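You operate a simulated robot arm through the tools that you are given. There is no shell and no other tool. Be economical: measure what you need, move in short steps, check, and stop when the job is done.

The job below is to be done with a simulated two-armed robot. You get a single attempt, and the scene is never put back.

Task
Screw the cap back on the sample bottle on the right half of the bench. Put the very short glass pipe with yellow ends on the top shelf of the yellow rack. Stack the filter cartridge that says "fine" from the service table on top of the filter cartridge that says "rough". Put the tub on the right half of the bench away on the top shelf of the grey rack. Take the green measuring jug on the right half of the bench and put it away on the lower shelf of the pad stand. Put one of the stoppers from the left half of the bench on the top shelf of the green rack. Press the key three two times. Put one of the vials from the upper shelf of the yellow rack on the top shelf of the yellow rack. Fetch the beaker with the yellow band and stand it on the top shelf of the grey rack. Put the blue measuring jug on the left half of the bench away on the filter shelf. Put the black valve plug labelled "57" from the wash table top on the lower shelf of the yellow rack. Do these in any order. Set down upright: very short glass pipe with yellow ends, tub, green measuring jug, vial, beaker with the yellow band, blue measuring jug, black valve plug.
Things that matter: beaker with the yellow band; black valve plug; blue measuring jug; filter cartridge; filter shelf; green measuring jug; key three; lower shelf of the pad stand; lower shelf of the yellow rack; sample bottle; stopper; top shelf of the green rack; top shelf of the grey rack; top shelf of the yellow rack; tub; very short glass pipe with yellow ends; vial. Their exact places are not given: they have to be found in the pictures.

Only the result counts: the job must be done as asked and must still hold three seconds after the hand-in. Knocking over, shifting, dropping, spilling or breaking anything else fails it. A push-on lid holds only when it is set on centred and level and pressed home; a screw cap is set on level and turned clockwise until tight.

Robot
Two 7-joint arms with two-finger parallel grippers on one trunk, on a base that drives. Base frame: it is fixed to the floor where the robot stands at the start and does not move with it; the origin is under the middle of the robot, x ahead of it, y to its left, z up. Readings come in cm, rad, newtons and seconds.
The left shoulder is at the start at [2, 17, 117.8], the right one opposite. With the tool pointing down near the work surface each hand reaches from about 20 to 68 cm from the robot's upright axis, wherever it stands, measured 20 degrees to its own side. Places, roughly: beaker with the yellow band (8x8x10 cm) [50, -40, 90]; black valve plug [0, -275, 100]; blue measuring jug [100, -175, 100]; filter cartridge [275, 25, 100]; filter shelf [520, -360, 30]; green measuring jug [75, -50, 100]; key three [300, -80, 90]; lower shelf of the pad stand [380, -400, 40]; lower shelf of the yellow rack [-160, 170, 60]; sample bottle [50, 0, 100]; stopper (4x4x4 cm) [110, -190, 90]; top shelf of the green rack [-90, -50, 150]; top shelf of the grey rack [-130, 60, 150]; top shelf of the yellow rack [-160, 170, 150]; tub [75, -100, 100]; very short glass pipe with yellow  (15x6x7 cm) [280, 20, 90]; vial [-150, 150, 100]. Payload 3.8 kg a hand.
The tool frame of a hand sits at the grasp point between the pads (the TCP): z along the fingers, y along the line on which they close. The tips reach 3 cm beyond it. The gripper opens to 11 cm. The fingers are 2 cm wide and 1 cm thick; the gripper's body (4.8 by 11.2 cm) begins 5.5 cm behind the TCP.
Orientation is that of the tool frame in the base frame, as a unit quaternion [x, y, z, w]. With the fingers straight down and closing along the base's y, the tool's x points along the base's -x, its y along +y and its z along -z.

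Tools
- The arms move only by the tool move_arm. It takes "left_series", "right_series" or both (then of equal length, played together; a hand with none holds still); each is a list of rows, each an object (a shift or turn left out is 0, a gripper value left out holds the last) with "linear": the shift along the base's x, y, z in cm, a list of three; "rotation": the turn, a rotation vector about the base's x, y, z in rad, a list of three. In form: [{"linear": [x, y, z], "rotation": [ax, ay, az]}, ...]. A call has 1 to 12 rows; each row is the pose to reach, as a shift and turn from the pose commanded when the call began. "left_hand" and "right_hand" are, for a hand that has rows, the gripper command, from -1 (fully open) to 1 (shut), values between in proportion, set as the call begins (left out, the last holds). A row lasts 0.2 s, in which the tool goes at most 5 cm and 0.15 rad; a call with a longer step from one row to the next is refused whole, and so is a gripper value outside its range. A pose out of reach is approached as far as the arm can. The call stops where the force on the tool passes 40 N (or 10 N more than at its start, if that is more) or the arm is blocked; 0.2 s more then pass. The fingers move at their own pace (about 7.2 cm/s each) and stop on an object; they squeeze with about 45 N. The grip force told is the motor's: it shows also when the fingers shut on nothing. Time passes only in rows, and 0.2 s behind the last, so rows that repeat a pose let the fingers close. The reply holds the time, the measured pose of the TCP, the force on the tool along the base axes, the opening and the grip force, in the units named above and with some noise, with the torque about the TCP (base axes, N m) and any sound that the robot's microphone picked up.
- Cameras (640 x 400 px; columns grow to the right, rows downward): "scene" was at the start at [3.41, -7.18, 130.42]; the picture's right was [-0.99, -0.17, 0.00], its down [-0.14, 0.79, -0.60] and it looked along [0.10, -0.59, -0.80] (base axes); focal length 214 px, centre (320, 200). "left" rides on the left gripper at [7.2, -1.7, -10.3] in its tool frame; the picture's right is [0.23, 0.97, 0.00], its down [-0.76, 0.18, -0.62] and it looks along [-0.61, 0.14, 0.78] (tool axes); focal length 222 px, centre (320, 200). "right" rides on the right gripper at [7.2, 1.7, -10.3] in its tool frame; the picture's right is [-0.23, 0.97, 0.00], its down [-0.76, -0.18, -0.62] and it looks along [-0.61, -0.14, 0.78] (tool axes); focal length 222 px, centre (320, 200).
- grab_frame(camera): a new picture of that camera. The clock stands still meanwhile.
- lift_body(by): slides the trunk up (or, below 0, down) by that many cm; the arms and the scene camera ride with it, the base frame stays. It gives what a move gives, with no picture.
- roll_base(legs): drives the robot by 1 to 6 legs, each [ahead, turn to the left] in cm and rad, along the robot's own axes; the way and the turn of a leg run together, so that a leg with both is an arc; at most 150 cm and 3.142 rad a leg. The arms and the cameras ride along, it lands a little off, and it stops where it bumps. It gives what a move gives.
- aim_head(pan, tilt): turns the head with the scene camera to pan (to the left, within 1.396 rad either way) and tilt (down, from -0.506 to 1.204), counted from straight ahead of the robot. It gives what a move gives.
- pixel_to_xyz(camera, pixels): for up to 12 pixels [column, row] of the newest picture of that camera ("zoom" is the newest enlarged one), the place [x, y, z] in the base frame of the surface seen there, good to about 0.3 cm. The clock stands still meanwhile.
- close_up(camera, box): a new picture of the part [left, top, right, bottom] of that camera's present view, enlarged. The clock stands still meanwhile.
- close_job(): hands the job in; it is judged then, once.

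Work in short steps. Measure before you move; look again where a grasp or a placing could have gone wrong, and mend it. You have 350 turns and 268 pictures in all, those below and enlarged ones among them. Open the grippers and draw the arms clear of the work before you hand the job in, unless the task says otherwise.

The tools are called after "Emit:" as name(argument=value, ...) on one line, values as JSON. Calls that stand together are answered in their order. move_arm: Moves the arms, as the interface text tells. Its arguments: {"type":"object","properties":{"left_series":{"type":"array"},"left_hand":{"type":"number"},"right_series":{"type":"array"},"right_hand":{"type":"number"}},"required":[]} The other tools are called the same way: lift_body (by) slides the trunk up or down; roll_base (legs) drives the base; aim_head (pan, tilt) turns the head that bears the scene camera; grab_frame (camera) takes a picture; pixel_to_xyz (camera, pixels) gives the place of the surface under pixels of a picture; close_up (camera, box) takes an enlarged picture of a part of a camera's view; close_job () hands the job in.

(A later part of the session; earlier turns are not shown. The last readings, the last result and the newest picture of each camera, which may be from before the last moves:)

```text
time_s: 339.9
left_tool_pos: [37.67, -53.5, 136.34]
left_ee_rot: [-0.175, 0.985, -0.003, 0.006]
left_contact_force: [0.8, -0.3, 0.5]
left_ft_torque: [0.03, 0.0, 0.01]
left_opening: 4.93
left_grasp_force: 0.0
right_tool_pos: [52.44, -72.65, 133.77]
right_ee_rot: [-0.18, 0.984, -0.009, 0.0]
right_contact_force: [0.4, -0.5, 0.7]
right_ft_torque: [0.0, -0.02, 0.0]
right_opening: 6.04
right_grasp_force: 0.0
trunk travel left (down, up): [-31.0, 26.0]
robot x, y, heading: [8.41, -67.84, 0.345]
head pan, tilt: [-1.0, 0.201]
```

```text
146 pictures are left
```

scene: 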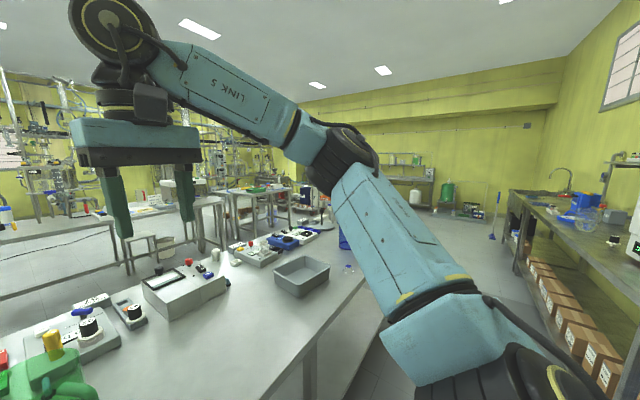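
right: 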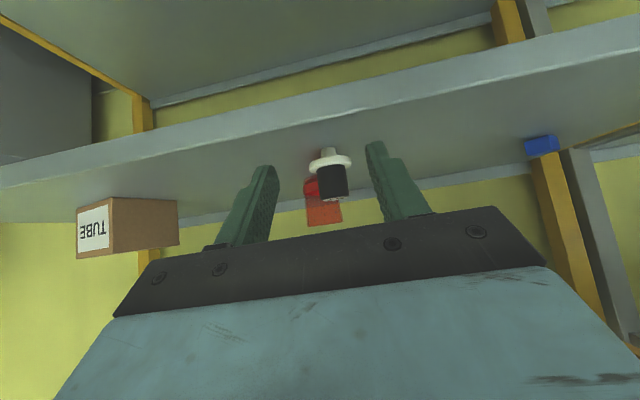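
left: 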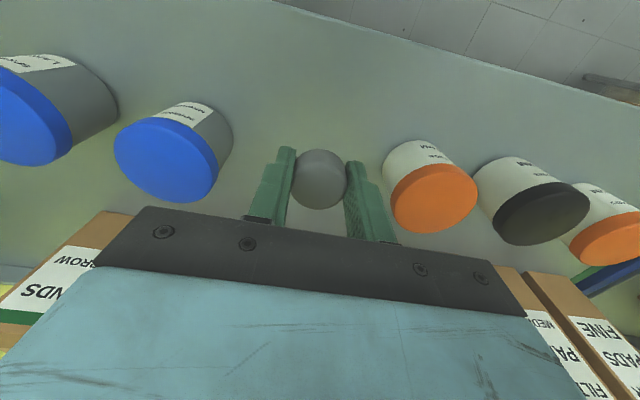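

The arm occludes it; I'll use a vertical/slightly pitched handle grip with handle facing the robot. Advance 10 cm and view the jug from the right camera.

Emit:
roll_base(legs=[[11, 0]])

Emit:
lift_body(by=-12)

Emit:
grab_frame(camera="right")

```text
time_s: 341.0
left_tool_pos: [47.73, -49.8, 136.45]
left_ee_rot: [-0.174, 0.985, -0.004, 0.006]
left_contact_force: [0.6, -0.3, 0.1]
left_ft_torque: [-0.02, 0.02, -0.02]
left_opening: 4.94
left_grasp_force: 0.0
right_tool_pos: [62.47, -68.88, 133.68]
right_ee_rot: [-0.18, 0.984, -0.01, 0.001]
right_contact_force: [0.7, 1.3, -0.4]
right_ft_torque: [-0.02, 0.03, 0.02]
right_opening: 6.05
right_grasp_force: 0.1
trunk travel left (down, up): [-31.0, 26.0]
robot x, y, heading: [18.85, -64.09, 0.347]
head pan, tilt: [-1.0, 0.201]
```

```text
time_s: 342.5
left_tool_pos: [47.59, -49.87, 124.53]
left_ee_rot: [-0.174, 0.985, -0.004, 0.008]
left_contact_force: [0.5, 0.4, -0.2]
left_ft_torque: [-0.02, -0.02, 0.04]
left_opening: 4.95
left_grasp_force: 0.1
right_tool_pos: [62.52, -68.97, 121.66]
right_ee_rot: [-0.181, 0.983, -0.01, 0.001]
right_contact_force: [0.3, -0.9, 0.3]
right_ft_torque: [0.02, -0.03, -0.03]
right_opening: 6.07
right_grasp_force: 0.1
trunk travel left (down, up): [-19.0, 38.0]
robot x, y, heading: [18.66, -64.02, 0.346]
head pan, tilt: [-1.0, 0.201]
```

```text
145 pictures are left
```

right: 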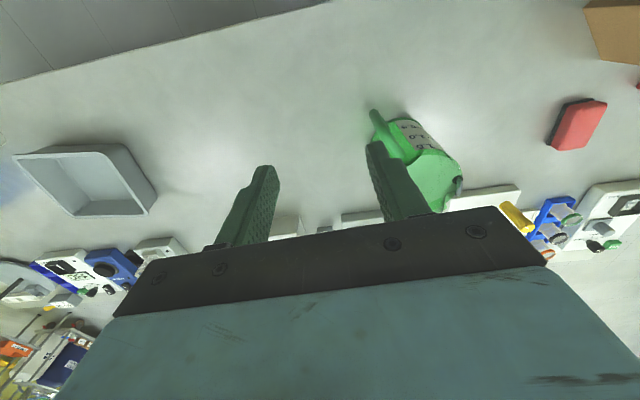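

Move the right hand to (54,-58) for a clear view of jug and handle.

Emit:
move_arm(right_series=[{"linear": [-3, 3.5, 0]}, {"linear": [-6, 7, 0]}, {"linear": [-9, 10.5, 0]}, {"linear": [-9, 10.5, 0]}])

Emit:
grab_frame(camera="right")

```text
time_s: 343.4
left_tool_pos: [47.47, -49.3, 124.67]
left_ee_rot: [-0.177, 0.984, 0.0, 0.006]
left_contact_force: [-0.3, 3.1, 1.3]
left_ft_torque: [-0.26, -0.05, 0.05]
left_opening: 4.97
left_grasp_force: 0.1
right_tool_pos: [54.19, -59.01, 121.75]
right_ee_rot: [-0.173, 0.985, -0.009, 0.001]
right_contact_force: [0.0, -3.0, -1.0]
right_ft_torque: [0.34, 0.04, 0.09]
right_opening: 6.05
right_grasp_force: 0.1
trunk travel left (down, up): [-19.0, 38.0]
robot x, y, heading: [18.37, -64.46, 0.347]
head pan, tilt: [-1.0, 0.201]
stopped in row 4 (left hand): the force on the tool passed its limit at 51 N (the readings are from after the stop); the commanded pose is now the measured one
```

```text
144 pictures are left
```

right: 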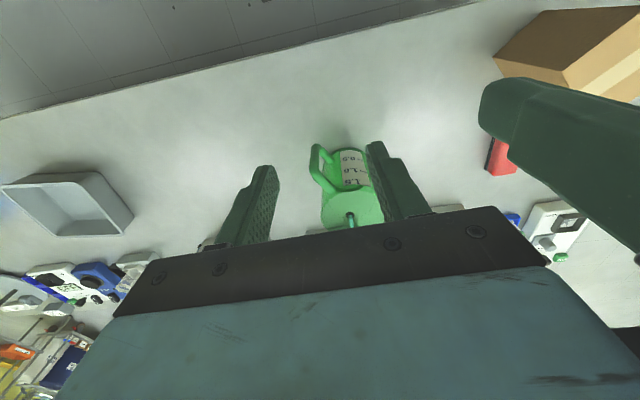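

The hands touched; move the left hand away to the left. Then measure the handle.

Emit:
move_arm(left_series=[{"linear": [-1.5, 4.2, 0]}, {"linear": [-3, 8.4, 0]}, {"linear": [-4.5, 12.6, 0]}, {"linear": [-6, 16.8, 0]}])

Emit:
close_up(camera="right", box=[290, 125, 410, 235])

Emit:
pixel_to_xyz(camera="zoom", pixels=[[215, 110], [222, 150], [235, 190], [262, 215], [300, 232], [252, 110], [355, 330], [300, 320], [420, 300], [345, 265]])

```text
time_s: 344.4
left_tool_pos: [41.21, -32.65, 124.61]
left_ee_rot: [-0.177, 0.984, -0.002, 0.006]
left_contact_force: [0.3, -0.5, -0.7]
left_ft_torque: [0.0, -0.03, -0.01]
left_opening: 4.95
left_grasp_force: 0.0
right_tool_pos: [54.06, -58.88, 121.71]
right_ee_rot: [-0.174, 0.985, -0.011, 0.001]
right_contact_force: [-1.0, 0.4, -0.3]
right_ft_torque: [0.01, 0.01, -0.01]
right_opening: 6.04
right_grasp_force: 0.1
trunk travel left (down, up): [-19.0, 38.0]
robot x, y, heading: [18.65, -64.1, 0.347]
head pan, tilt: [-1.0, 0.201]
```

```text
3.64 times, centred on (350, 180) of right
```

zoom: 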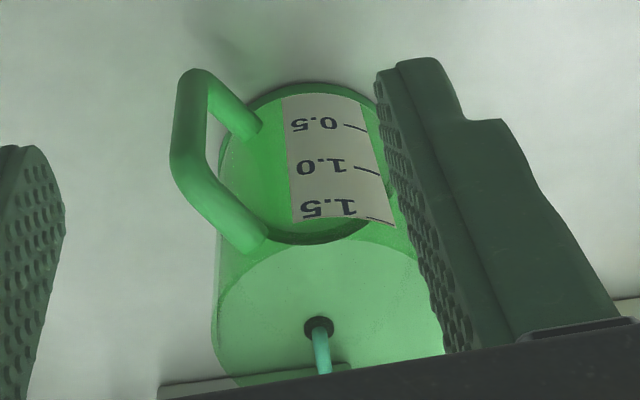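

```text
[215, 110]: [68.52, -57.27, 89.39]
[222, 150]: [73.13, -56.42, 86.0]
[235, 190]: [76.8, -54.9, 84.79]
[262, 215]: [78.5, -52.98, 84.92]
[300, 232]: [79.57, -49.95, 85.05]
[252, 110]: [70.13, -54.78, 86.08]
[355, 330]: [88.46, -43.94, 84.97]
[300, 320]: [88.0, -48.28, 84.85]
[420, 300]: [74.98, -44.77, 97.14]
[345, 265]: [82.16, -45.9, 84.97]
```

Measure points on the solid handle itself.

Emit:
pixel_to_xyz(camera="zoom", pixels=[[190, 85], [186, 110], [184, 140], [188, 170], [205, 190], [225, 210], [250, 235], [225, 100], [245, 118], [176, 130], [200, 130]])

```text
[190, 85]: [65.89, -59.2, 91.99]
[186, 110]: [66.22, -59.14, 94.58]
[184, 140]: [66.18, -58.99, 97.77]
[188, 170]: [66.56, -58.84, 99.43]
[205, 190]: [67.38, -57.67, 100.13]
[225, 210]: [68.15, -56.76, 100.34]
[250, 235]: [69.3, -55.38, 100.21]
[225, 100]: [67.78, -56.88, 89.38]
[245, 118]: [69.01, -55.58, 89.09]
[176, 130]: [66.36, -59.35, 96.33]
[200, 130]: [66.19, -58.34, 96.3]
```

Bar centre ≈ (67,-59), z 91–100; inward direction (0.64,0.76). First yaw the right hand +0.52 and move off to (60,-63).

Emit:
move_arm(right_series=[{"linear": [2, -1, 0], "rotation": [0, 0, 0.13]}, {"linear": [4, -2, 0], "rotation": [0, 0, 0.26]}, {"linear": [6, -3, 0], "rotation": [0, 0, 0.39]}, {"linear": [8, -3.9, 0], "rotation": [0, 0, 0.52]}, {"linear": [9.9, -3.9, -3], "rotation": [0, 0, 0.52]}, {"linear": [9.9, -3.9, -3], "rotation": [0, 0, 0.52]}])

Emit:
move_arm(right_series=[{"linear": [0, 0, -3], "rotation": [0.099, -0.083, 0]}, {"linear": [0, 0, -7], "rotation": [0.198, -0.167, 0]}, {"linear": [0, 0, -11], "rotation": [0.296, -0.25, 0]}, {"linear": [0, 0, -14.5], "rotation": [0.395, -0.333, 0]}, {"linear": [0, 0, -14.5], "rotation": [0.395, -0.333, 0]}])

Emit:
grab_frame(camera="right")

```text
time_s: 345.8
left_tool_pos: [41.18, -32.65, 124.69]
left_ee_rot: [-0.177, 0.984, 0.0, 0.005]
left_contact_force: [-0.1, 0.5, 0.1]
left_ft_torque: [-0.01, -0.02, 0.0]
left_opening: 4.94
left_grasp_force: 0.1
right_tool_pos: [63.91, -63.07, 118.64]
right_ee_rot: [-0.421, 0.907, -0.009, 0.003]
right_contact_force: [0.0, 0.1, 0.3]
right_ft_torque: [0.0, 0.0, -0.01]
right_opening: 6.05
right_grasp_force: 0.1
trunk travel left (down, up): [-19.0, 38.0]
robot x, y, heading: [18.71, -64.57, 0.347]
head pan, tilt: [-1.0, 0.201]
```

```text
time_s: 347.0
left_tool_pos: [41.23, -32.63, 124.61]
left_ee_rot: [-0.177, 0.984, -0.001, 0.005]
left_contact_force: [-0.2, -0.6, 0.8]
left_ft_torque: [0.0, 0.03, -0.01]
left_opening: 4.95
left_grasp_force: 0.0
right_tool_pos: [64.21, -62.7, 104.05]
right_ee_rot: [-0.404, 0.878, 0.098, 0.235]
right_contact_force: [-0.7, -0.3, 0.2]
right_ft_torque: [0.0, 0.0, 0.0]
right_opening: 6.03
right_grasp_force: 0.1
trunk travel left (down, up): [-19.0, 38.0]
robot x, y, heading: [18.53, -64.56, 0.345]
head pan, tilt: [-1.0, 0.201]
```

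```text
142 pictures are left
```

right: 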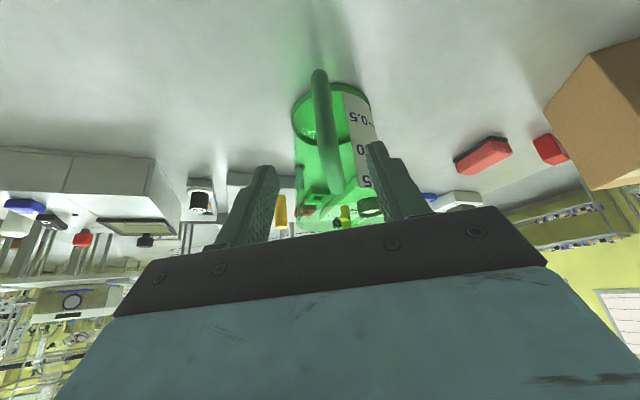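

Handle plane is well aligned between the fingers. Move in along the tool axis 6 cm and check.

Emit:
move_arm(right_series=[{"linear": [0.9, 1.2, -2.8]}, {"linear": [1.8, 2.4, -5.6]}, {"linear": [1.8, 2.4, -5.6]}])

Emit:
grab_frame(camera="right")

Emit:
pixel_to_xyz(camera="right", pixels=[[318, 80], [322, 110], [327, 140], [333, 170], [335, 190]])

```text
time_s: 347.8
left_tool_pos: [41.28, -32.64, 124.63]
left_ee_rot: [-0.177, 0.984, 0.0, 0.005]
left_contact_force: [-0.4, 0.0, 0.9]
left_ft_torque: [0.01, 0.02, 0.0]
left_opening: 4.96
left_grasp_force: 0.2
right_tool_pos: [65.79, -60.34, 98.41]
right_ee_rot: [-0.405, 0.878, 0.099, 0.235]
right_contact_force: [-0.4, 0.3, 0.4]
right_ft_torque: [0.0, 0.01, -0.02]
right_opening: 6.07
right_grasp_force: 0.1
trunk travel left (down, up): [-19.0, 38.0]
robot x, y, heading: [18.45, -64.17, 0.341]
head pan, tilt: [-1.0, 0.201]
```

```text
141 pictures are left
```

right: 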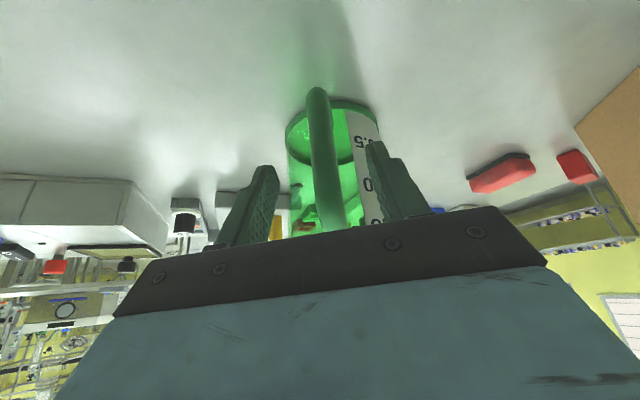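

```text
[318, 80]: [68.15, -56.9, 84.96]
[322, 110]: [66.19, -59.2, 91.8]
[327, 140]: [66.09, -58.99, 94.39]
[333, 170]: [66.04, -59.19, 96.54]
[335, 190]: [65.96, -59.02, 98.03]
```

Bar centre ≈ (66.6,-58.5). Final move and close, then test-lift 2 cm.

Emit:
move_arm(right_series=[{"linear": [0.5, 1.0, -1.5]}, {"linear": [0.8, 1.85, -3]}, {"linear": [0.8, 1.85, -3]}])

Emit:
move_arm(right_series=[{"linear": [0, 0, 0]}, {"linear": [0, 0, 0]}, {"linear": [0, 0, 0]}, {"linear": [0, 0, 0]}, {"linear": [0, 0, 1]}, {"linear": [0, 0, 2]}, {"linear": [0, 0, 2]}], right_hand=1)

Emit:
grab_frame(camera="right")

```text
time_s: 348.6
left_tool_pos: [41.25, -32.6, 124.62]
left_ee_rot: [-0.176, 0.984, 0.0, 0.005]
left_contact_force: [-0.1, 0.1, 0.2]
left_ft_torque: [0.01, -0.01, 0.0]
left_opening: 4.94
left_grasp_force: 0.0
right_tool_pos: [66.72, -58.61, 95.42]
right_ee_rot: [-0.405, 0.878, 0.099, 0.234]
right_contact_force: [0.8, 0.1, -0.1]
right_ft_torque: [-0.02, 0.0, -0.02]
right_opening: 6.06
right_grasp_force: 0.1
trunk travel left (down, up): [-19.0, 38.0]
robot x, y, heading: [18.81, -64.61, 0.347]
head pan, tilt: [-1.0, 0.201]
```

```text
time_s: 350.2
left_tool_pos: [41.31, -32.66, 124.67]
left_ee_rot: [-0.176, 0.984, 0.0, 0.005]
left_contact_force: [0.7, 0.5, 0.0]
left_ft_torque: [0.0, -0.01, 0.02]
left_opening: 4.96
left_grasp_force: 0.2
right_tool_pos: [66.75, -58.54, 97.6]
right_ee_rot: [-0.405, 0.878, 0.099, 0.234]
right_contact_force: [0.0, 0.6, -1.7]
right_ft_torque: [-0.15, 0.12, 0.01]
right_opening: 1.75
right_grasp_force: 44.8
trunk travel left (down, up): [-19.0, 38.0]
robot x, y, heading: [18.66, -64.16, 0.343]
head pan, tilt: [-1.0, 0.201]
```

```text
140 pictures are left
```

right: 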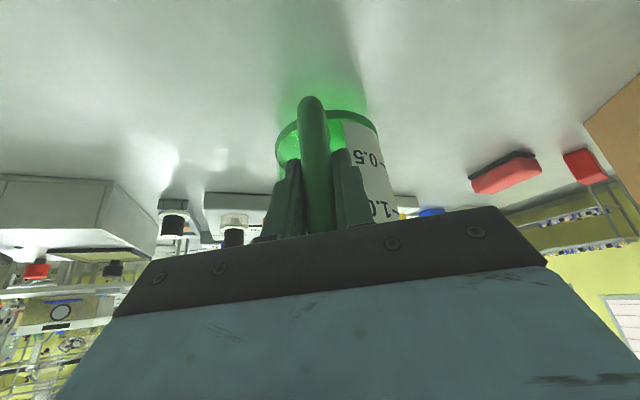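

Jug is light (≈1.7 N) and held. Lift 18 cm and retract; check with the scene camera.

Emit:
move_arm(right_series=[{"linear": [0, 0, 4.5]}, {"linear": [0, 0, 9]}, {"linear": [0, 0, 13.5]}, {"linear": [0, 0, 18]}, {"linear": [-3.5, -2.5, 19]}, {"linear": [-7, -5, 20]}, {"linear": [-11, -7, 20]}, {"linear": [-14, -9, 20]}])

Emit:
aim_head(pan=-0.5, tilt=0.7)

Emit:
grab_frame(camera="scene")

```text
time_s: 352.0
left_tool_pos: [41.32, -32.64, 124.73]
left_ee_rot: [-0.176, 0.984, 0.0, 0.006]
left_contact_force: [-0.3, -0.3, 0.9]
left_ft_torque: [0.0, 0.0, 0.01]
left_opening: 4.96
left_grasp_force: 0.0
right_tool_pos: [52.59, -67.9, 117.54]
right_ee_rot: [-0.405, 0.878, 0.099, 0.235]
right_contact_force: [-0.6, 0.2, -1.4]
right_ft_torque: [-0.14, 0.11, 0.07]
right_opening: 1.76
right_grasp_force: 45.2
trunk travel left (down, up): [-19.0, 38.0]
robot x, y, heading: [18.37, -64.53, 0.346]
head pan, tilt: [-1.0, 0.201]
```

```text
time_s: 352.9
left_tool_pos: [41.27, -32.64, 124.72]
left_ee_rot: [-0.176, 0.984, 0.001, 0.005]
left_contact_force: [-0.6, -1.2, -0.5]
left_ft_torque: [-0.02, -0.03, 0.01]
left_opening: 4.95
left_grasp_force: 0.1
right_tool_pos: [52.6, -67.81, 117.45]
right_ee_rot: [-0.405, 0.878, 0.098, 0.234]
right_contact_force: [-0.7, 0.2, -2.5]
right_ft_torque: [-0.13, 0.09, 0.01]
right_opening: 1.77
right_grasp_force: 45.3
trunk travel left (down, up): [-19.0, 38.0]
robot x, y, heading: [18.4, -64.29, 0.346]
head pan, tilt: [-0.499, 0.7]
```

```text
139 pictures are left
```

scene: 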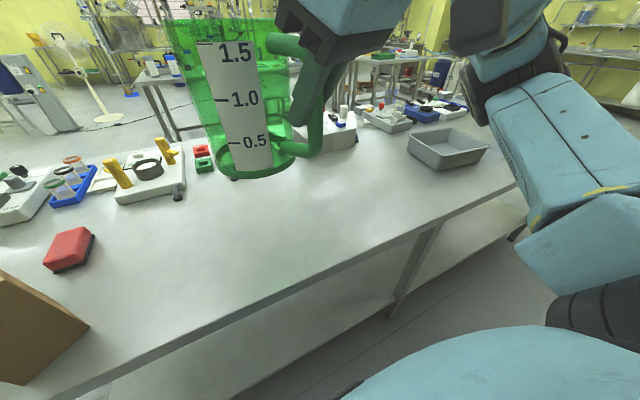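

Jug held level. Yaw the hand clockwise 0.85 and shift it right to free space for the left arm.

Emit:
move_arm(right_series=[{"linear": [0, -1.5, 0], "rotation": [0, 0, -0.14]}, {"linear": [0, -3, 0], "rotation": [0, 0, -0.28]}, {"linear": [0, -4.5, 0], "rotation": [0, 0, -0.42]}, {"linear": [0, -6, 0], "rotation": [0, 0, -0.56]}, {"linear": [0, -8, 0], "rotation": [0, 0, -0.7]}, {"linear": [0, -10, 0], "rotation": [0, 0, -0.84]}, {"linear": [0, -12, 0], "rotation": [0, 0, -0.84]}])

Emit:
grab_frame(camera="scene")

```text
time_s: 354.5
left_tool_pos: [41.2, -32.69, 124.63]
left_ee_rot: [-0.177, 0.984, 0.0, 0.005]
left_contact_force: [-0.6, 0.0, 0.0]
left_ft_torque: [0.02, 0.0, -0.01]
left_opening: 4.95
left_grasp_force: 0.1
right_tool_pos: [52.69, -79.71, 117.6]
right_ee_rot: [-0.011, 0.967, -0.006, 0.254]
right_contact_force: [0.0, 0.3, -2.1]
right_ft_torque: [0.03, 0.17, 0.01]
right_opening: 1.76
right_grasp_force: 45.3
trunk travel left (down, up): [-19.0, 38.0]
robot x, y, heading: [18.91, -64.29, 0.345]
head pan, tilt: [-0.499, 0.7]
```

```text
138 pictures are left
```

scene: 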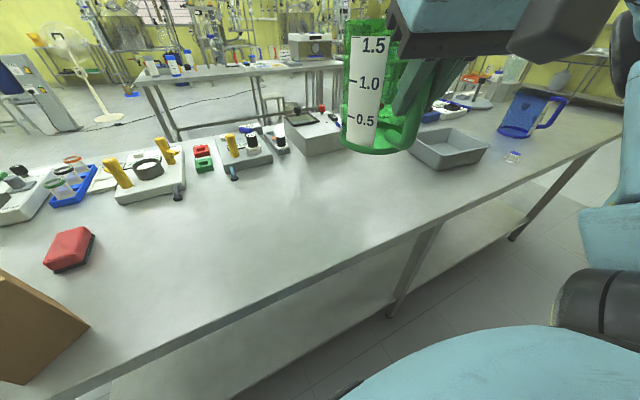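

Raise the trunk 10 cm; then back off, turn left, reverse 140 cm along the aisle (so the jug never faces the racks), then turn right to face the bench.

Emit:
lift_body(by=12)

Emit:
roll_base(legs=[[-15, 0], [0, 1.545], [-140, 0]])

```text
time_s: 356.0
left_tool_pos: [41.31, -32.71, 136.53]
left_ee_rot: [-0.176, 0.984, 0.0, 0.005]
left_contact_force: [0.5, 0.3, -0.1]
left_ft_torque: [-0.02, 0.03, -0.03]
left_opening: 4.93
left_grasp_force: 0.0
right_tool_pos: [52.72, -79.65, 129.45]
right_ee_rot: [-0.011, 0.967, -0.007, 0.254]
right_contact_force: [-0.1, 0.6, -3.0]
right_ft_torque: [-0.01, 0.15, -0.01]
right_opening: 1.78
right_grasp_force: 44.7
trunk travel left (down, up): [-31.0, 26.0]
robot x, y, heading: [18.21, -64.52, 0.346]
head pan, tilt: [-0.499, 0.7]
```

```text
time_s: 367.8
left_tool_pos: [20.41, -179.76, 136.53]
left_ee_rot: [0.822, -0.569, -0.004, -0.004]
left_contact_force: [0.1, -0.7, 0.4]
left_ft_torque: [0.0, 0.0, 0.01]
left_opening: 4.96
left_grasp_force: 0.2
right_tool_pos: [67.47, -168.22, 129.63]
right_ee_rot: [0.694, -0.674, -0.177, -0.183]
right_contact_force: [-0.6, -0.2, -0.9]
right_ft_torque: [-0.12, 0.02, 0.01]
right_opening: 1.74
right_grasp_force: 45.0
trunk travel left (down, up): [-31.0, 26.0]
robot x, y, heading: [51.94, -202.61, 1.917]
head pan, tilt: [-0.499, 0.7]
```

Emit:
roll_base(legs=[[0, -1.59]])

Emit:
aim_head(pan=0.2, tilt=0.75)

Emit:
grab_frame(camera="scene")

```text
time_s: 372.1
left_tool_pos: [76.34, -171.76, 136.51]
left_ee_rot: [-0.154, 0.988, 0.0, 0.006]
left_contact_force: [-0.8, -0.2, 0.6]
left_ft_torque: [-0.01, 0.01, 0.01]
left_opening: 4.94
left_grasp_force: 0.0
right_tool_pos: [85.64, -219.23, 129.59]
right_ee_rot: [0.009, 0.967, -0.011, 0.253]
right_contact_force: [-0.4, -0.6, -1.4]
right_ft_torque: [0.02, 0.18, 0.01]
right_opening: 1.76
right_grasp_force: 44.9
trunk travel left (down, up): [-31.0, 26.0]
robot x, y, heading: [52.07, -202.39, 0.303]
head pan, tilt: [-0.499, 0.7]
```

```text
time_s: 373.2
left_tool_pos: [76.5, -171.76, 136.58]
left_ee_rot: [-0.155, 0.988, 0.0, 0.006]
left_contact_force: [-0.8, 0.8, -0.6]
left_ft_torque: [-0.01, 0.01, 0.0]
left_opening: 4.93
left_grasp_force: 0.1
right_tool_pos: [85.64, -219.28, 129.51]
right_ee_rot: [0.009, 0.967, -0.011, 0.253]
right_contact_force: [0.3, -0.6, -2.2]
right_ft_torque: [0.01, 0.15, 0.03]
right_opening: 1.76
right_grasp_force: 45.5
trunk travel left (down, up): [-31.0, 26.0]
robot x, y, heading: [52.08, -202.36, 0.302]
head pan, tilt: [0.201, 0.75]
```

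```text
137 pictures are left
```

scene: 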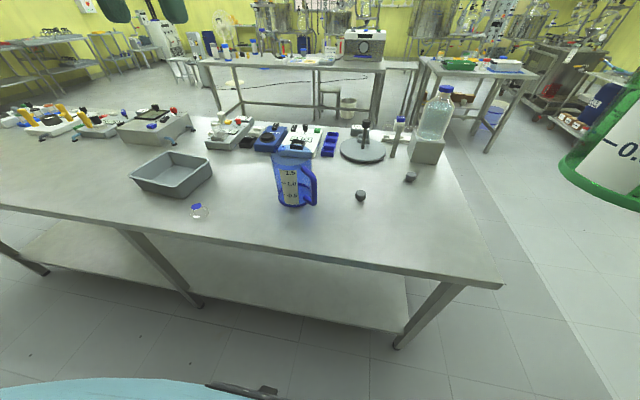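

Measure the blue jug's handle (313,187) in a close-up.

Emit:
close_up(camera="scene", box=[255, 140, 345, 220])

Emit:
pixel_to_xyz(camera="zoom", pixels=[[325, 160], [355, 180], [366, 210], [366, 240], [362, 270], [340, 275], [315, 165], [250, 310], [300, 315]])

```text
5.00 times, centred on (300, 180) of scene
```

zoom: 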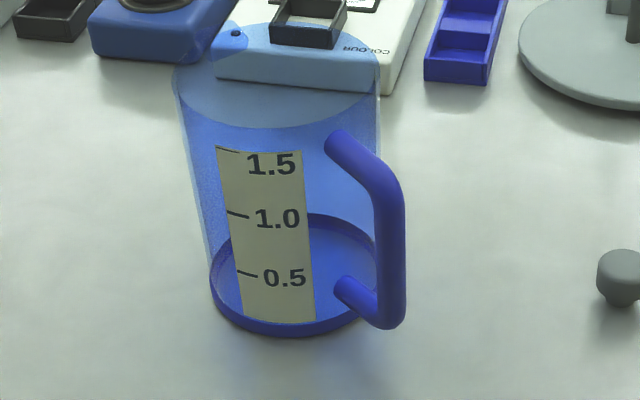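

```text
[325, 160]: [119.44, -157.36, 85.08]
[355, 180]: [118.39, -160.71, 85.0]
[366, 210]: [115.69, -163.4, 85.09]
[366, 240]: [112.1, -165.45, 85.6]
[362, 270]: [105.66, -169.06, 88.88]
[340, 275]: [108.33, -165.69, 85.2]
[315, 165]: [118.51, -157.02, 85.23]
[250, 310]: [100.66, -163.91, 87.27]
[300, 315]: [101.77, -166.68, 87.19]
```

Emit:
pixel_to_xyz(camera="zoom", pixels=[[390, 195], [392, 230], [392, 265], [393, 300], [340, 148], [355, 162], [372, 178], [345, 290], [365, 305], [390, 320]])

```text
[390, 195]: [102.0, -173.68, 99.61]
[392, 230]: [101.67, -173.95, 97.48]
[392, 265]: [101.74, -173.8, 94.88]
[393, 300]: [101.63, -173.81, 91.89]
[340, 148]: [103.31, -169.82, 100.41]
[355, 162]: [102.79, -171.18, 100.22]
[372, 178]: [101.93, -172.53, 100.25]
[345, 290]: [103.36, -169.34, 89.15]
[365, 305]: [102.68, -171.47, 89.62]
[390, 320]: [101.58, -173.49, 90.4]
```

Bar centre ≈ (102.4,-173.5), z 91–100, inward direction (0.40,0.917). Advance 8 cm, lower trunk 12, and yaw/pitch the left hand accordingly.

Emit:
roll_base(legs=[[8, 0]])

Emit:
lift_body(by=-12)

Emit:
move_arm(left_series=[{"linear": [0, 0, 0], "rotation": [0, 0, 0.14]}, {"linear": [2, -2, 0], "rotation": [0, 0, 0.28]}, {"linear": [5, -4, 0], "rotation": [0, 0, 0.42]}, {"linear": [8, -6, 0], "rotation": [0, 0, 0.56]}, {"linear": [11, -9, 0], "rotation": [0, 0, 0.7]}, {"linear": [14, -12, 0], "rotation": [0, 0, 0.84]}, {"linear": [14, -12, 0], "rotation": [0, 0, 0.86]}], left_hand=-0.1)

```text
time_s: 374.3
left_tool_pos: [84.04, -169.47, 136.7]
left_ee_rot: [-0.154, 0.988, 0.0, 0.005]
left_contact_force: [0.3, 0.2, -1.1]
left_ft_torque: [-0.03, 0.0, 0.0]
left_opening: 4.96
left_grasp_force: 0.0
right_tool_pos: [93.38, -216.85, 129.56]
right_ee_rot: [0.009, 0.967, -0.011, 0.254]
right_contact_force: [0.9, 0.9, -1.9]
right_ft_torque: [0.03, 0.18, 0.04]
right_opening: 1.75
right_grasp_force: 45.0
trunk travel left (down, up): [-31.0, 26.0]
robot x, y, heading: [60.06, -200.0, 0.297]
head pan, tilt: [0.201, 0.75]
```

```text
time_s: 375.8
left_tool_pos: [84.01, -169.44, 124.6]
left_ee_rot: [-0.154, 0.988, 0.001, 0.006]
left_contact_force: [-0.8, 0.3, 0.7]
left_ft_torque: [0.01, -0.02, 0.03]
left_opening: 4.97
left_grasp_force: 0.2
right_tool_pos: [93.14, -216.92, 117.5]
right_ee_rot: [0.01, 0.967, -0.011, 0.254]
right_contact_force: [-0.1, -0.5, -1.9]
right_ft_torque: [0.0, 0.14, -0.03]
right_opening: 1.73
right_grasp_force: 44.8
trunk travel left (down, up): [-19.0, 38.0]
robot x, y, heading: [59.81, -199.99, 0.305]
head pan, tilt: [0.201, 0.75]
```

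```text
time_s: 377.4
left_tool_pos: [97.71, -181.5, 124.53]
left_ee_rot: [-0.552, 0.834, 0.002, 0.005]
left_contact_force: [-0.4, -0.1, 0.0]
left_ft_torque: [0.01, -0.02, 0.04]
left_opening: 6.07
left_grasp_force: 0.1
right_tool_pos: [93.14, -216.82, 117.63]
right_ee_rot: [0.009, 0.967, -0.012, 0.254]
right_contact_force: [-0.5, -0.6, -1.1]
right_ft_torque: [-0.02, 0.17, 0.03]
right_opening: 1.77
right_grasp_force: 44.8
trunk travel left (down, up): [-19.0, 38.0]
robot x, y, heading: [60.31, -200.32, 0.301]
head pan, tilt: [0.201, 0.75]
```

Now pitch 30° and descend toward (100.4,-178.1,106).

Emit:
move_arm(left_series=[{"linear": [0, 0, -4], "rotation": [0.12, -0.052, 0]}, {"linear": [0, 0, -8], "rotation": [0.24, -0.104, 0]}, {"linear": [0, 0, -12], "rotation": [0.36, -0.156, 0]}, {"linear": [1, 1, -15], "rotation": [0.477, -0.208, 0]}, {"linear": [2.5, 3, -18.5], "rotation": [0.477, -0.208, 0]}, {"linear": [2.5, 3, -18.5], "rotation": [0.477, -0.208, 0]}])

Emit:
grab_frame(camera="left")

```text
time_s: 378.8
left_tool_pos: [100.46, -178.44, 105.98]
left_ee_rot: [-0.532, 0.805, 0.142, 0.221]
left_contact_force: [-0.4, 0.5, 0.4]
left_ft_torque: [0.01, -0.03, 0.0]
left_opening: 6.05
left_grasp_force: 0.2
right_tool_pos: [93.18, -217.03, 117.66]
right_ee_rot: [0.009, 0.967, -0.011, 0.255]
right_contact_force: [-0.7, -1.0, -1.8]
right_ft_torque: [0.0, 0.18, -0.01]
right_opening: 1.75
right_grasp_force: 44.7
trunk travel left (down, up): [-19.0, 38.0]
robot x, y, heading: [59.69, -200.21, 0.299]
head pan, tilt: [0.201, 0.75]
```

```text
135 pictures are left
```

left: 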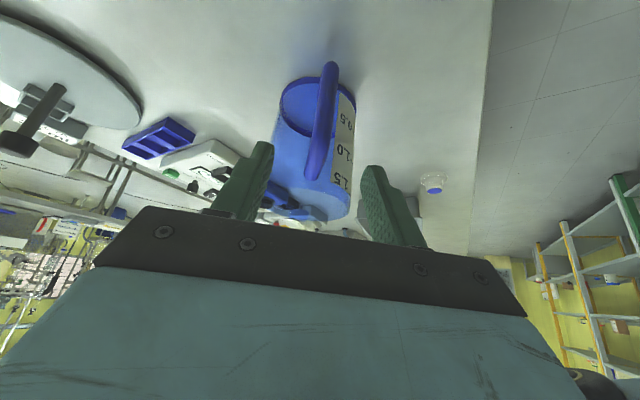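

Emit:
pixel_to_xyz(camera="left", pixels=[[329, 75], [327, 95], [324, 115], [321, 135], [317, 158], [313, 172]])

```text
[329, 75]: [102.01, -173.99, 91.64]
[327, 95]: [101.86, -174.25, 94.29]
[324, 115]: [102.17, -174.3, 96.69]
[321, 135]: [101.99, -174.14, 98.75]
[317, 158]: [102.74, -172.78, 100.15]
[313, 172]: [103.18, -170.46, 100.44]
```

Bar centre ≈ (102.35,-173.45). Move in along the tool axis and grip.

Emit:
move_arm(left_series=[{"linear": [0.6, 1.6, -3.5]}, {"linear": [1.2, 3.3, -7]}, {"linear": [1.9, 5, -10.5]}, {"linear": [1.9, 5, -10.5]}])

Emit:
grab_frame(camera="left")

```text
time_s: 379.8
left_tool_pos: [102.35, -173.26, 95.73]
left_ee_rot: [-0.533, 0.805, 0.141, 0.221]
left_contact_force: [0.1, 0.0, 0.6]
left_ft_torque: [-0.05, 0.01, 0.01]
left_opening: 6.06
left_grasp_force: 0.1
right_tool_pos: [93.15, -216.96, 117.59]
right_ee_rot: [0.011, 0.967, -0.011, 0.253]
right_contact_force: [0.5, -0.3, -2.3]
right_ft_torque: [0.02, 0.17, 0.05]
right_opening: 1.73
right_grasp_force: 44.7
trunk travel left (down, up): [-19.0, 38.0]
robot x, y, heading: [59.68, -200.14, 0.299]
head pan, tilt: [0.201, 0.75]
```

```text
134 pictures are left
```

left: 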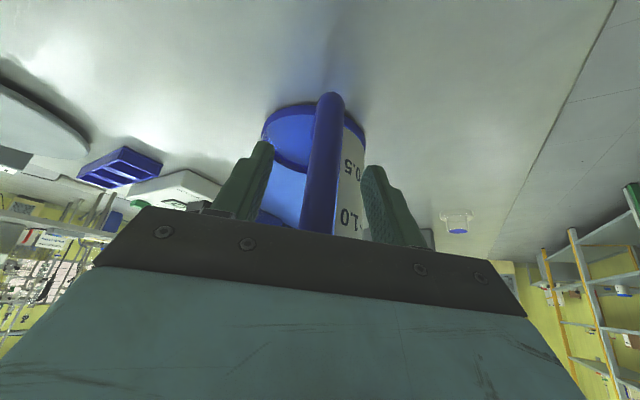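

Bar is between the pads. Close and lift.

Emit:
move_arm(left_series=[{"linear": [0, 0, 0]}, {"linear": [0, 0, 0]}, {"linear": [0, 0, 0]}, {"linear": [0, 0, 0]}, {"linear": [0, 0, 3]}, {"linear": [0, 0, 7]}, {"linear": [0, 0, 11]}, {"linear": [0, 0, 15]}, {"linear": [0, 0, 19]}, {"linear": [0, 0, 22]}], left_hand=1)

Emit:
grab_frame(camera="scene")

```text
time_s: 382.0
left_tool_pos: [102.25, -173.51, 117.54]
left_ee_rot: [-0.533, 0.805, 0.143, 0.22]
left_contact_force: [0.4, -0.1, -1.8]
left_ft_torque: [-0.14, 0.04, 0.01]
left_opening: 1.75
left_grasp_force: 45.2
right_tool_pos: [93.23, -216.96, 117.62]
right_ee_rot: [0.01, 0.967, -0.011, 0.254]
right_contact_force: [-0.2, 0.4, -1.5]
right_ft_torque: [0.04, 0.14, 0.02]
right_opening: 1.74
right_grasp_force: 45.5
trunk travel left (down, up): [-19.0, 38.0]
robot x, y, heading: [59.87, -199.99, 0.303]
head pan, tilt: [0.201, 0.75]
```

```text
133 pictures are left
```

scene: 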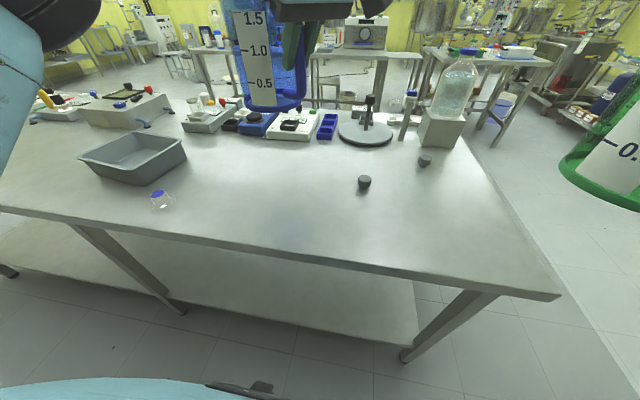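

Both jugs held. Retract the left hand and yaw it back so the jug faces ahead.

Emit:
move_arm(left_series=[{"linear": [-4, 0, 1], "rotation": [0, 0, 0]}, {"linear": [-8, 0, 2], "rotation": [0, 0, -0.1]}, {"linear": [-12, 0, 2], "rotation": [0, 0, -0.24]}, {"linear": [-16, 0, 2], "rotation": [0, 0, -0.38]}, {"linear": [-19, 0, 2], "rotation": [0, 0, -0.52]}, {"linear": [-20, 0, 2], "rotation": [0, 0, -0.66]}, {"linear": [-20, 0, 2], "rotation": [0, 0, -0.76]}])

Emit:
aim_head(pan=-0.7, tilt=0.2)

Emit:
grab_frame(camera="scene")

```text
time_s: 383.6
left_tool_pos: [82.22, -173.43, 119.73]
left_ee_rot: [-0.195, 0.945, 0.048, 0.258]
left_contact_force: [-0.5, -0.3, -1.5]
left_ft_torque: [-0.08, 0.17, -0.03]
left_opening: 1.77
left_grasp_force: 45.3
right_tool_pos: [93.13, -216.93, 117.59]
right_ee_rot: [0.01, 0.967, -0.011, 0.253]
right_contact_force: [0.2, 0.3, -1.8]
right_ft_torque: [0.02, 0.17, 0.02]
right_opening: 1.74
right_grasp_force: 45.0
trunk travel left (down, up): [-19.0, 38.0]
robot x, y, heading: [59.68, -200.25, 0.301]
head pan, tilt: [0.201, 0.75]
```

```text
time_s: 384.8
left_tool_pos: [82.34, -173.43, 119.78]
left_ee_rot: [-0.196, 0.945, 0.049, 0.258]
left_contact_force: [0.2, -0.9, -0.7]
left_ft_torque: [-0.07, 0.1, 0.01]
left_opening: 1.79
left_grasp_force: 44.7
right_tool_pos: [93.25, -216.91, 117.65]
right_ee_rot: [0.01, 0.967, -0.011, 0.253]
right_contact_force: [0.9, -0.1, -2.3]
right_ft_torque: [0.02, 0.17, 0.01]
right_opening: 1.74
right_grasp_force: 45.3
trunk travel left (down, up): [-19.0, 38.0]
robot x, y, heading: [59.83, -199.91, 0.302]
head pan, tilt: [-0.7, 0.201]
```

```text
132 pictures are left
```

scene: 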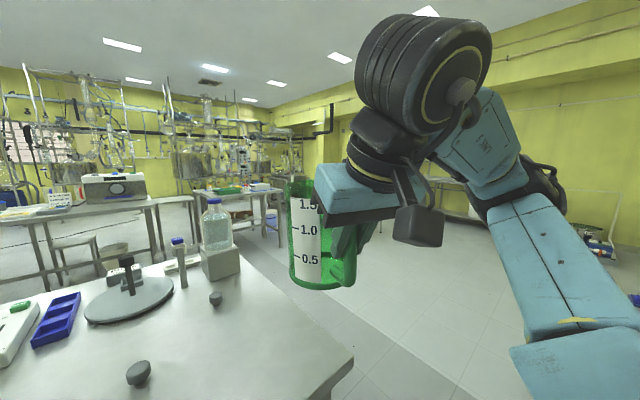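

Back up, turn right along the aisle, pass the bench end, then turn toward the pad stand side of the room.

Emit:
roll_base(legs=[[-10, 0], [0, -1.55], [66, 0]])

```text
time_s: 392.9
left_tool_pos: [99.59, -287.38, 119.73]
left_ee_rot: [0.514, 0.816, -0.143, 0.22]
left_contact_force: [-0.6, 0.6, -1.3]
left_ft_torque: [0.17, 0.1, -0.03]
left_opening: 1.72
left_grasp_force: 45.2
right_tool_pos: [56.6, -299.87, 117.61]
right_ee_rot: [0.678, 0.69, -0.184, 0.174]
right_contact_force: [0.0, 0.0, -1.5]
right_ft_torque: [0.15, -0.01, -0.01]
right_opening: 1.74
right_grasp_force: 45.4
trunk travel left (down, up): [-19.0, 38.0]
robot x, y, heading: [72.34, -265.68, -1.237]
head pan, tilt: [-0.7, 0.201]
```

Emit:
roll_base(legs=[[0, 0.85], [110, 0]])

Emit:
aim_head(pan=-0.15, tilt=0.3)

Emit:
grab_frame(camera="scene")

```text
time_s: 400.8
left_tool_pos: [209.61, -296.61, 119.68]
left_ee_rot: [0.114, 0.958, -0.034, 0.26]
left_contact_force: [0.5, 0.1, -1.2]
left_ft_torque: [0.04, 0.18, 0.01]
left_opening: 1.76
left_grasp_force: 45.6
right_tool_pos: [191.98, -337.95, 117.57]
right_ee_rot: [0.316, 0.914, -0.092, 0.237]
right_contact_force: [0.2, -0.3, -1.3]
right_ft_torque: [0.1, 0.14, -0.02]
right_opening: 1.75
right_grasp_force: 45.2
trunk travel left (down, up): [-19.0, 38.0]
robot x, y, heading: [175.02, -304.49, -0.348]
head pan, tilt: [-0.7, 0.201]
```

```text
time_s: 401.8
left_tool_pos: [209.71, -296.62, 119.74]
left_ee_rot: [0.115, 0.958, -0.035, 0.26]
left_contact_force: [0.5, 0.5, -2.0]
left_ft_torque: [0.03, 0.16, 0.02]
left_opening: 1.75
left_grasp_force: 45.4
right_tool_pos: [192.03, -337.85, 117.49]
right_ee_rot: [0.317, 0.914, -0.091, 0.237]
right_contact_force: [-0.4, 0.1, -2.1]
right_ft_torque: [0.09, 0.1, 0.0]
right_opening: 1.74
right_grasp_force: 45.3
trunk travel left (down, up): [-19.0, 38.0]
robot x, y, heading: [175.59, -304.52, -0.349]
head pan, tilt: [-0.15, 0.3]
```

```text
131 pictures are left
```

scene: 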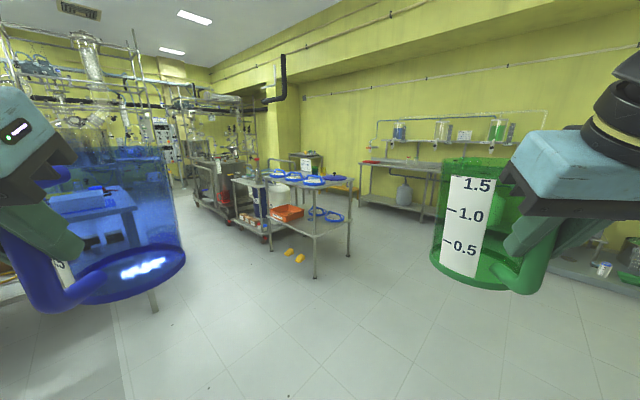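

I see a two-tier stand (280-350,175-280) and a bench behind (360-440). Zoom and measure.

Emit:
close_up(camera="scene", box=[225, 130, 445, 280])

Emit:
pixel_to_xyz(camera="scene", pixels=[[290, 176], [345, 186], [278, 188], [315, 190], [290, 212], [320, 225], [350, 215], [315, 232], [330, 215], [370, 162], [385, 205], [420, 210]])

```text
2.67 times, centred on (335, 205) of scene
```

zoom: 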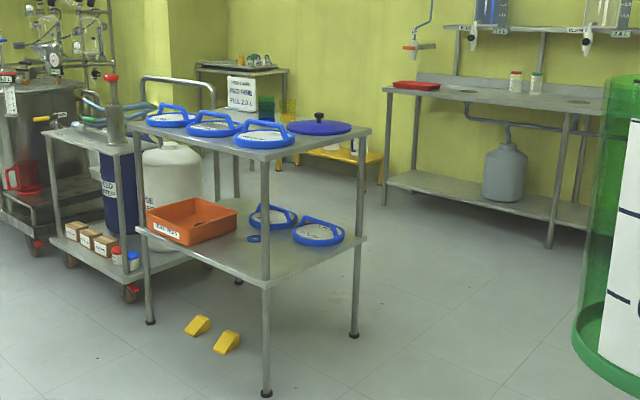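

```text
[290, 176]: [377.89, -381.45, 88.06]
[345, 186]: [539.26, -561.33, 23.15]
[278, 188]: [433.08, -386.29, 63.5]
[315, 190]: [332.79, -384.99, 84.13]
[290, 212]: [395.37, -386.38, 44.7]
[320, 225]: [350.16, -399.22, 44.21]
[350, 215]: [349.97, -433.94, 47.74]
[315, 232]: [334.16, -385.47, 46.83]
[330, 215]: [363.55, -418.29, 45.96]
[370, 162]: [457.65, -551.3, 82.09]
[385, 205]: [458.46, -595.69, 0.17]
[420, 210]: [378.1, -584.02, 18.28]
```

Measure the stand's lower shelf corners, tray and pads.

Emit:
pixel_to_xyz(camera="zoom", pixels=[[150, 236], [200, 258], [262, 284], [300, 268], [350, 246], [240, 255], [285, 258], [190, 240], [235, 222], [310, 245], [335, 240], [270, 225]])

```text
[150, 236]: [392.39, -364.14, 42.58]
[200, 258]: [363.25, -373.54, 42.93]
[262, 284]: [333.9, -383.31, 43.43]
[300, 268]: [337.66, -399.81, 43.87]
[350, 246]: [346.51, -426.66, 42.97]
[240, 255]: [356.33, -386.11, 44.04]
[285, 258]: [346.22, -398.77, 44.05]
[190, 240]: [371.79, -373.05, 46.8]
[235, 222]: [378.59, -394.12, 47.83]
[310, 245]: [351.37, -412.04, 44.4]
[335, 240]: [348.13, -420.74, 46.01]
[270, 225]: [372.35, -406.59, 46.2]
```

Lower shelf z=44; free area in its near corner. I'll approach from the short side facing heading 0.32. Drive to about (270,-394).

Emit:
roll_base(legs=[[0, -0.393], [128, 0], [0, 1.064]])

Emit:
aim_head(pan=0.0, tilt=0.6)

Emit:
grab_frame(camera="scene")

```text
time_s: 412.1
left_tool_pos: [291.8, -363.76, 119.74]
left_ee_rot: [-0.21, 0.942, 0.054, 0.257]
left_contact_force: [-0.7, -0.2, -2.4]
left_ft_torque: [-0.07, 0.12, -0.01]
left_opening: 1.77
left_grasp_force: 45.4
right_tool_pos: [303.97, -406.88, 117.55]
right_ee_rot: [-0.006, 0.967, -0.007, 0.254]
right_contact_force: [-0.1, 0.2, -2.5]
right_ft_torque: [0.03, 0.14, 0.0]
right_opening: 1.71
right_grasp_force: 44.9
trunk travel left (down, up): [-19.0, 38.0]
robot x, y, heading: [269.72, -391.2, 0.332]
head pan, tilt: [-0.15, 0.3]
```

```text
time_s: 412.9
left_tool_pos: [291.82, -363.86, 119.78]
left_ee_rot: [-0.209, 0.942, 0.053, 0.257]
left_contact_force: [-0.7, 0.5, -1.7]
left_ft_torque: [-0.07, 0.17, -0.01]
left_opening: 1.75
left_grasp_force: 44.9
right_tool_pos: [303.91, -406.8, 117.61]
right_ee_rot: [-0.005, 0.967, -0.008, 0.254]
right_contact_force: [-0.2, -0.6, -1.8]
right_ft_torque: [0.0, 0.18, -0.02]
right_opening: 1.74
right_grasp_force: 44.9
trunk travel left (down, up): [-19.0, 38.0]
robot x, y, heading: [269.79, -390.77, 0.329]
head pan, tilt: [0.0, 0.6]
```

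```text
129 pictures are left
```

scene: 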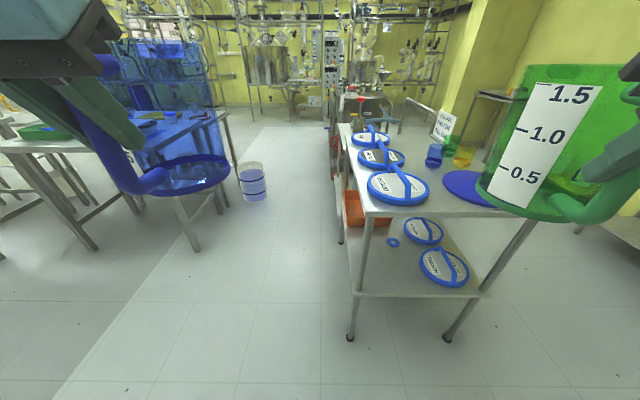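

Measure the lower shelf from here.

Emit:
pixel_to_xyz(camera="scene", pixels=[[365, 292], [400, 293], [440, 293], [375, 270], [400, 270], [420, 262], [405, 230], [393, 242], [422, 280], [360, 225], [375, 235], [352, 265]])

Emit:
close_up(camera="scene", box=[330, 180, 500, 310])

```text
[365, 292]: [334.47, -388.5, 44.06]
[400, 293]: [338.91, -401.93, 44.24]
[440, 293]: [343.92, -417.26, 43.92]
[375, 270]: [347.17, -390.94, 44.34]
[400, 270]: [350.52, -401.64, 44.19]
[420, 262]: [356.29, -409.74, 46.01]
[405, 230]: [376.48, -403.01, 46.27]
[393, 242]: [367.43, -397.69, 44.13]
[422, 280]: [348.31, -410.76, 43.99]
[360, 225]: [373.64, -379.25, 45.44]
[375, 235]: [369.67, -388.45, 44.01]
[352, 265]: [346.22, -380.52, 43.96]
```

```text
3.08 times, centred on (415, 245) of scene
```

zoom: 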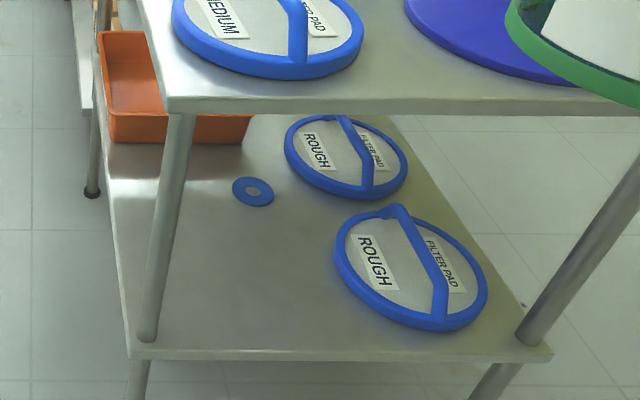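

Free area is q 3–27 cm from the left post. Plan: bar goes to (337.7,-397.8). Lower the trunk, yaw the right hand +0.32, then lower it in front of the stand.

Emit:
lift_body(by=-19)

Emit:
move_arm(right_series=[{"linear": [2.8, 1, -3], "rotation": [0, 0, 0.11]}, {"linear": [5.6, 2, -6], "rotation": [0, 0, 0.22]}, {"linear": [8.4, 2.6, -9.5], "rotation": [0, 0, 0.33]}, {"linear": [11, 3.2, -13], "rotation": [0, 0, 0.33]}, {"linear": [11, 3.2, -17.5], "rotation": [0, 0, 0.33]}, {"linear": [11, 3.2, -22], "rotation": [0, 0, 0.33]}, {"linear": [11, 3.2, -26.5], "rotation": [0, 0, 0.33]}, {"linear": [11, 3.2, -31], "rotation": [0, 0, 0.33]}, {"linear": [11, 3.2, -35.5], "rotation": [0, 0, 0.33]}, {"linear": [11, 3.2, -40], "rotation": [0, 0, 0.33]}, {"linear": [11, 3.2, -41], "rotation": [0, 0, 0.33]}, {"linear": [11, 3.2, -41], "rotation": [0, 0, 0.33]}])

Emit:
grab_frame(camera="scene")

```text
time_s: 415.0
left_tool_pos: [291.86, -363.85, 100.74]
left_ee_rot: [-0.211, 0.942, 0.053, 0.257]
left_contact_force: [0.1, 0.4, -1.2]
left_ft_torque: [-0.06, 0.15, 0.0]
left_opening: 1.76
left_grasp_force: 45.1
right_tool_pos: [304.08, -406.93, 98.55]
right_ee_rot: [-0.005, 0.967, -0.007, 0.254]
right_contact_force: [-0.1, -0.2, -0.8]
right_ft_torque: [0.0, 0.18, -0.01]
right_opening: 1.75
right_grasp_force: 44.5
trunk travel left (down, up): [0.0, 57.0]
robot x, y, heading: [270.28, -390.93, 0.331]
head pan, tilt: [0.0, 0.6]
```

```text
time_s: 417.6
left_tool_pos: [291.81, -363.82, 100.63]
left_ee_rot: [-0.211, 0.942, 0.054, 0.257]
left_contact_force: [0.4, -0.4, -1.8]
left_ft_torque: [-0.08, 0.16, -0.04]
left_opening: 1.78
left_grasp_force: 44.9
right_tool_pos: [314.83, -403.85, 57.63]
right_ee_rot: [-0.164, 0.953, 0.035, 0.251]
right_contact_force: [-0.4, 0.8, -1.3]
right_ft_torque: [-0.06, 0.18, -0.02]
right_opening: 1.74
right_grasp_force: 44.8
trunk travel left (down, up): [0.0, 57.0]
robot x, y, heading: [270.15, -391.02, 0.332]
head pan, tilt: [0.0, 0.6]
```

```text
127 pictures are left
```

scene: 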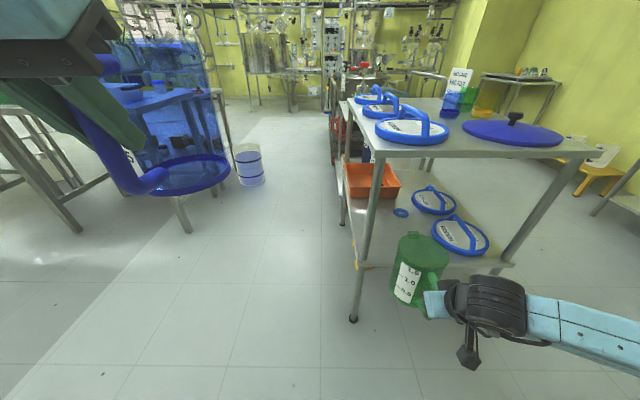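

Lined up (q≈13.5). Drive ahead 14 cm, then measure.

Emit:
roll_base(legs=[[14, 0]])

Emit:
grab_frame(camera="scene")

```text
time_s: 418.9
left_tool_pos: [304.82, -359.36, 100.51]
left_ee_rot: [-0.21, 0.942, 0.053, 0.257]
left_contact_force: [0.1, -0.6, -1.5]
left_ft_torque: [-0.1, 0.15, 0.02]
left_opening: 1.77
left_grasp_force: 45.5
right_tool_pos: [327.7, -399.49, 57.8]
right_ee_rot: [-0.163, 0.953, 0.035, 0.252]
right_contact_force: [-0.1, -0.2, -1.2]
right_ft_torque: [-0.09, 0.16, -0.01]
right_opening: 1.75
right_grasp_force: 44.3
trunk travel left (down, up): [0.0, 57.0]
robot x, y, heading: [282.85, -386.81, 0.327]
head pan, tilt: [0.0, 0.6]
```

```text
126 pictures are left
```

scene: 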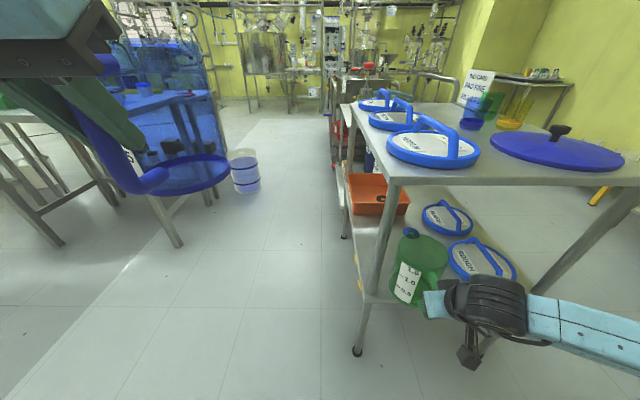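

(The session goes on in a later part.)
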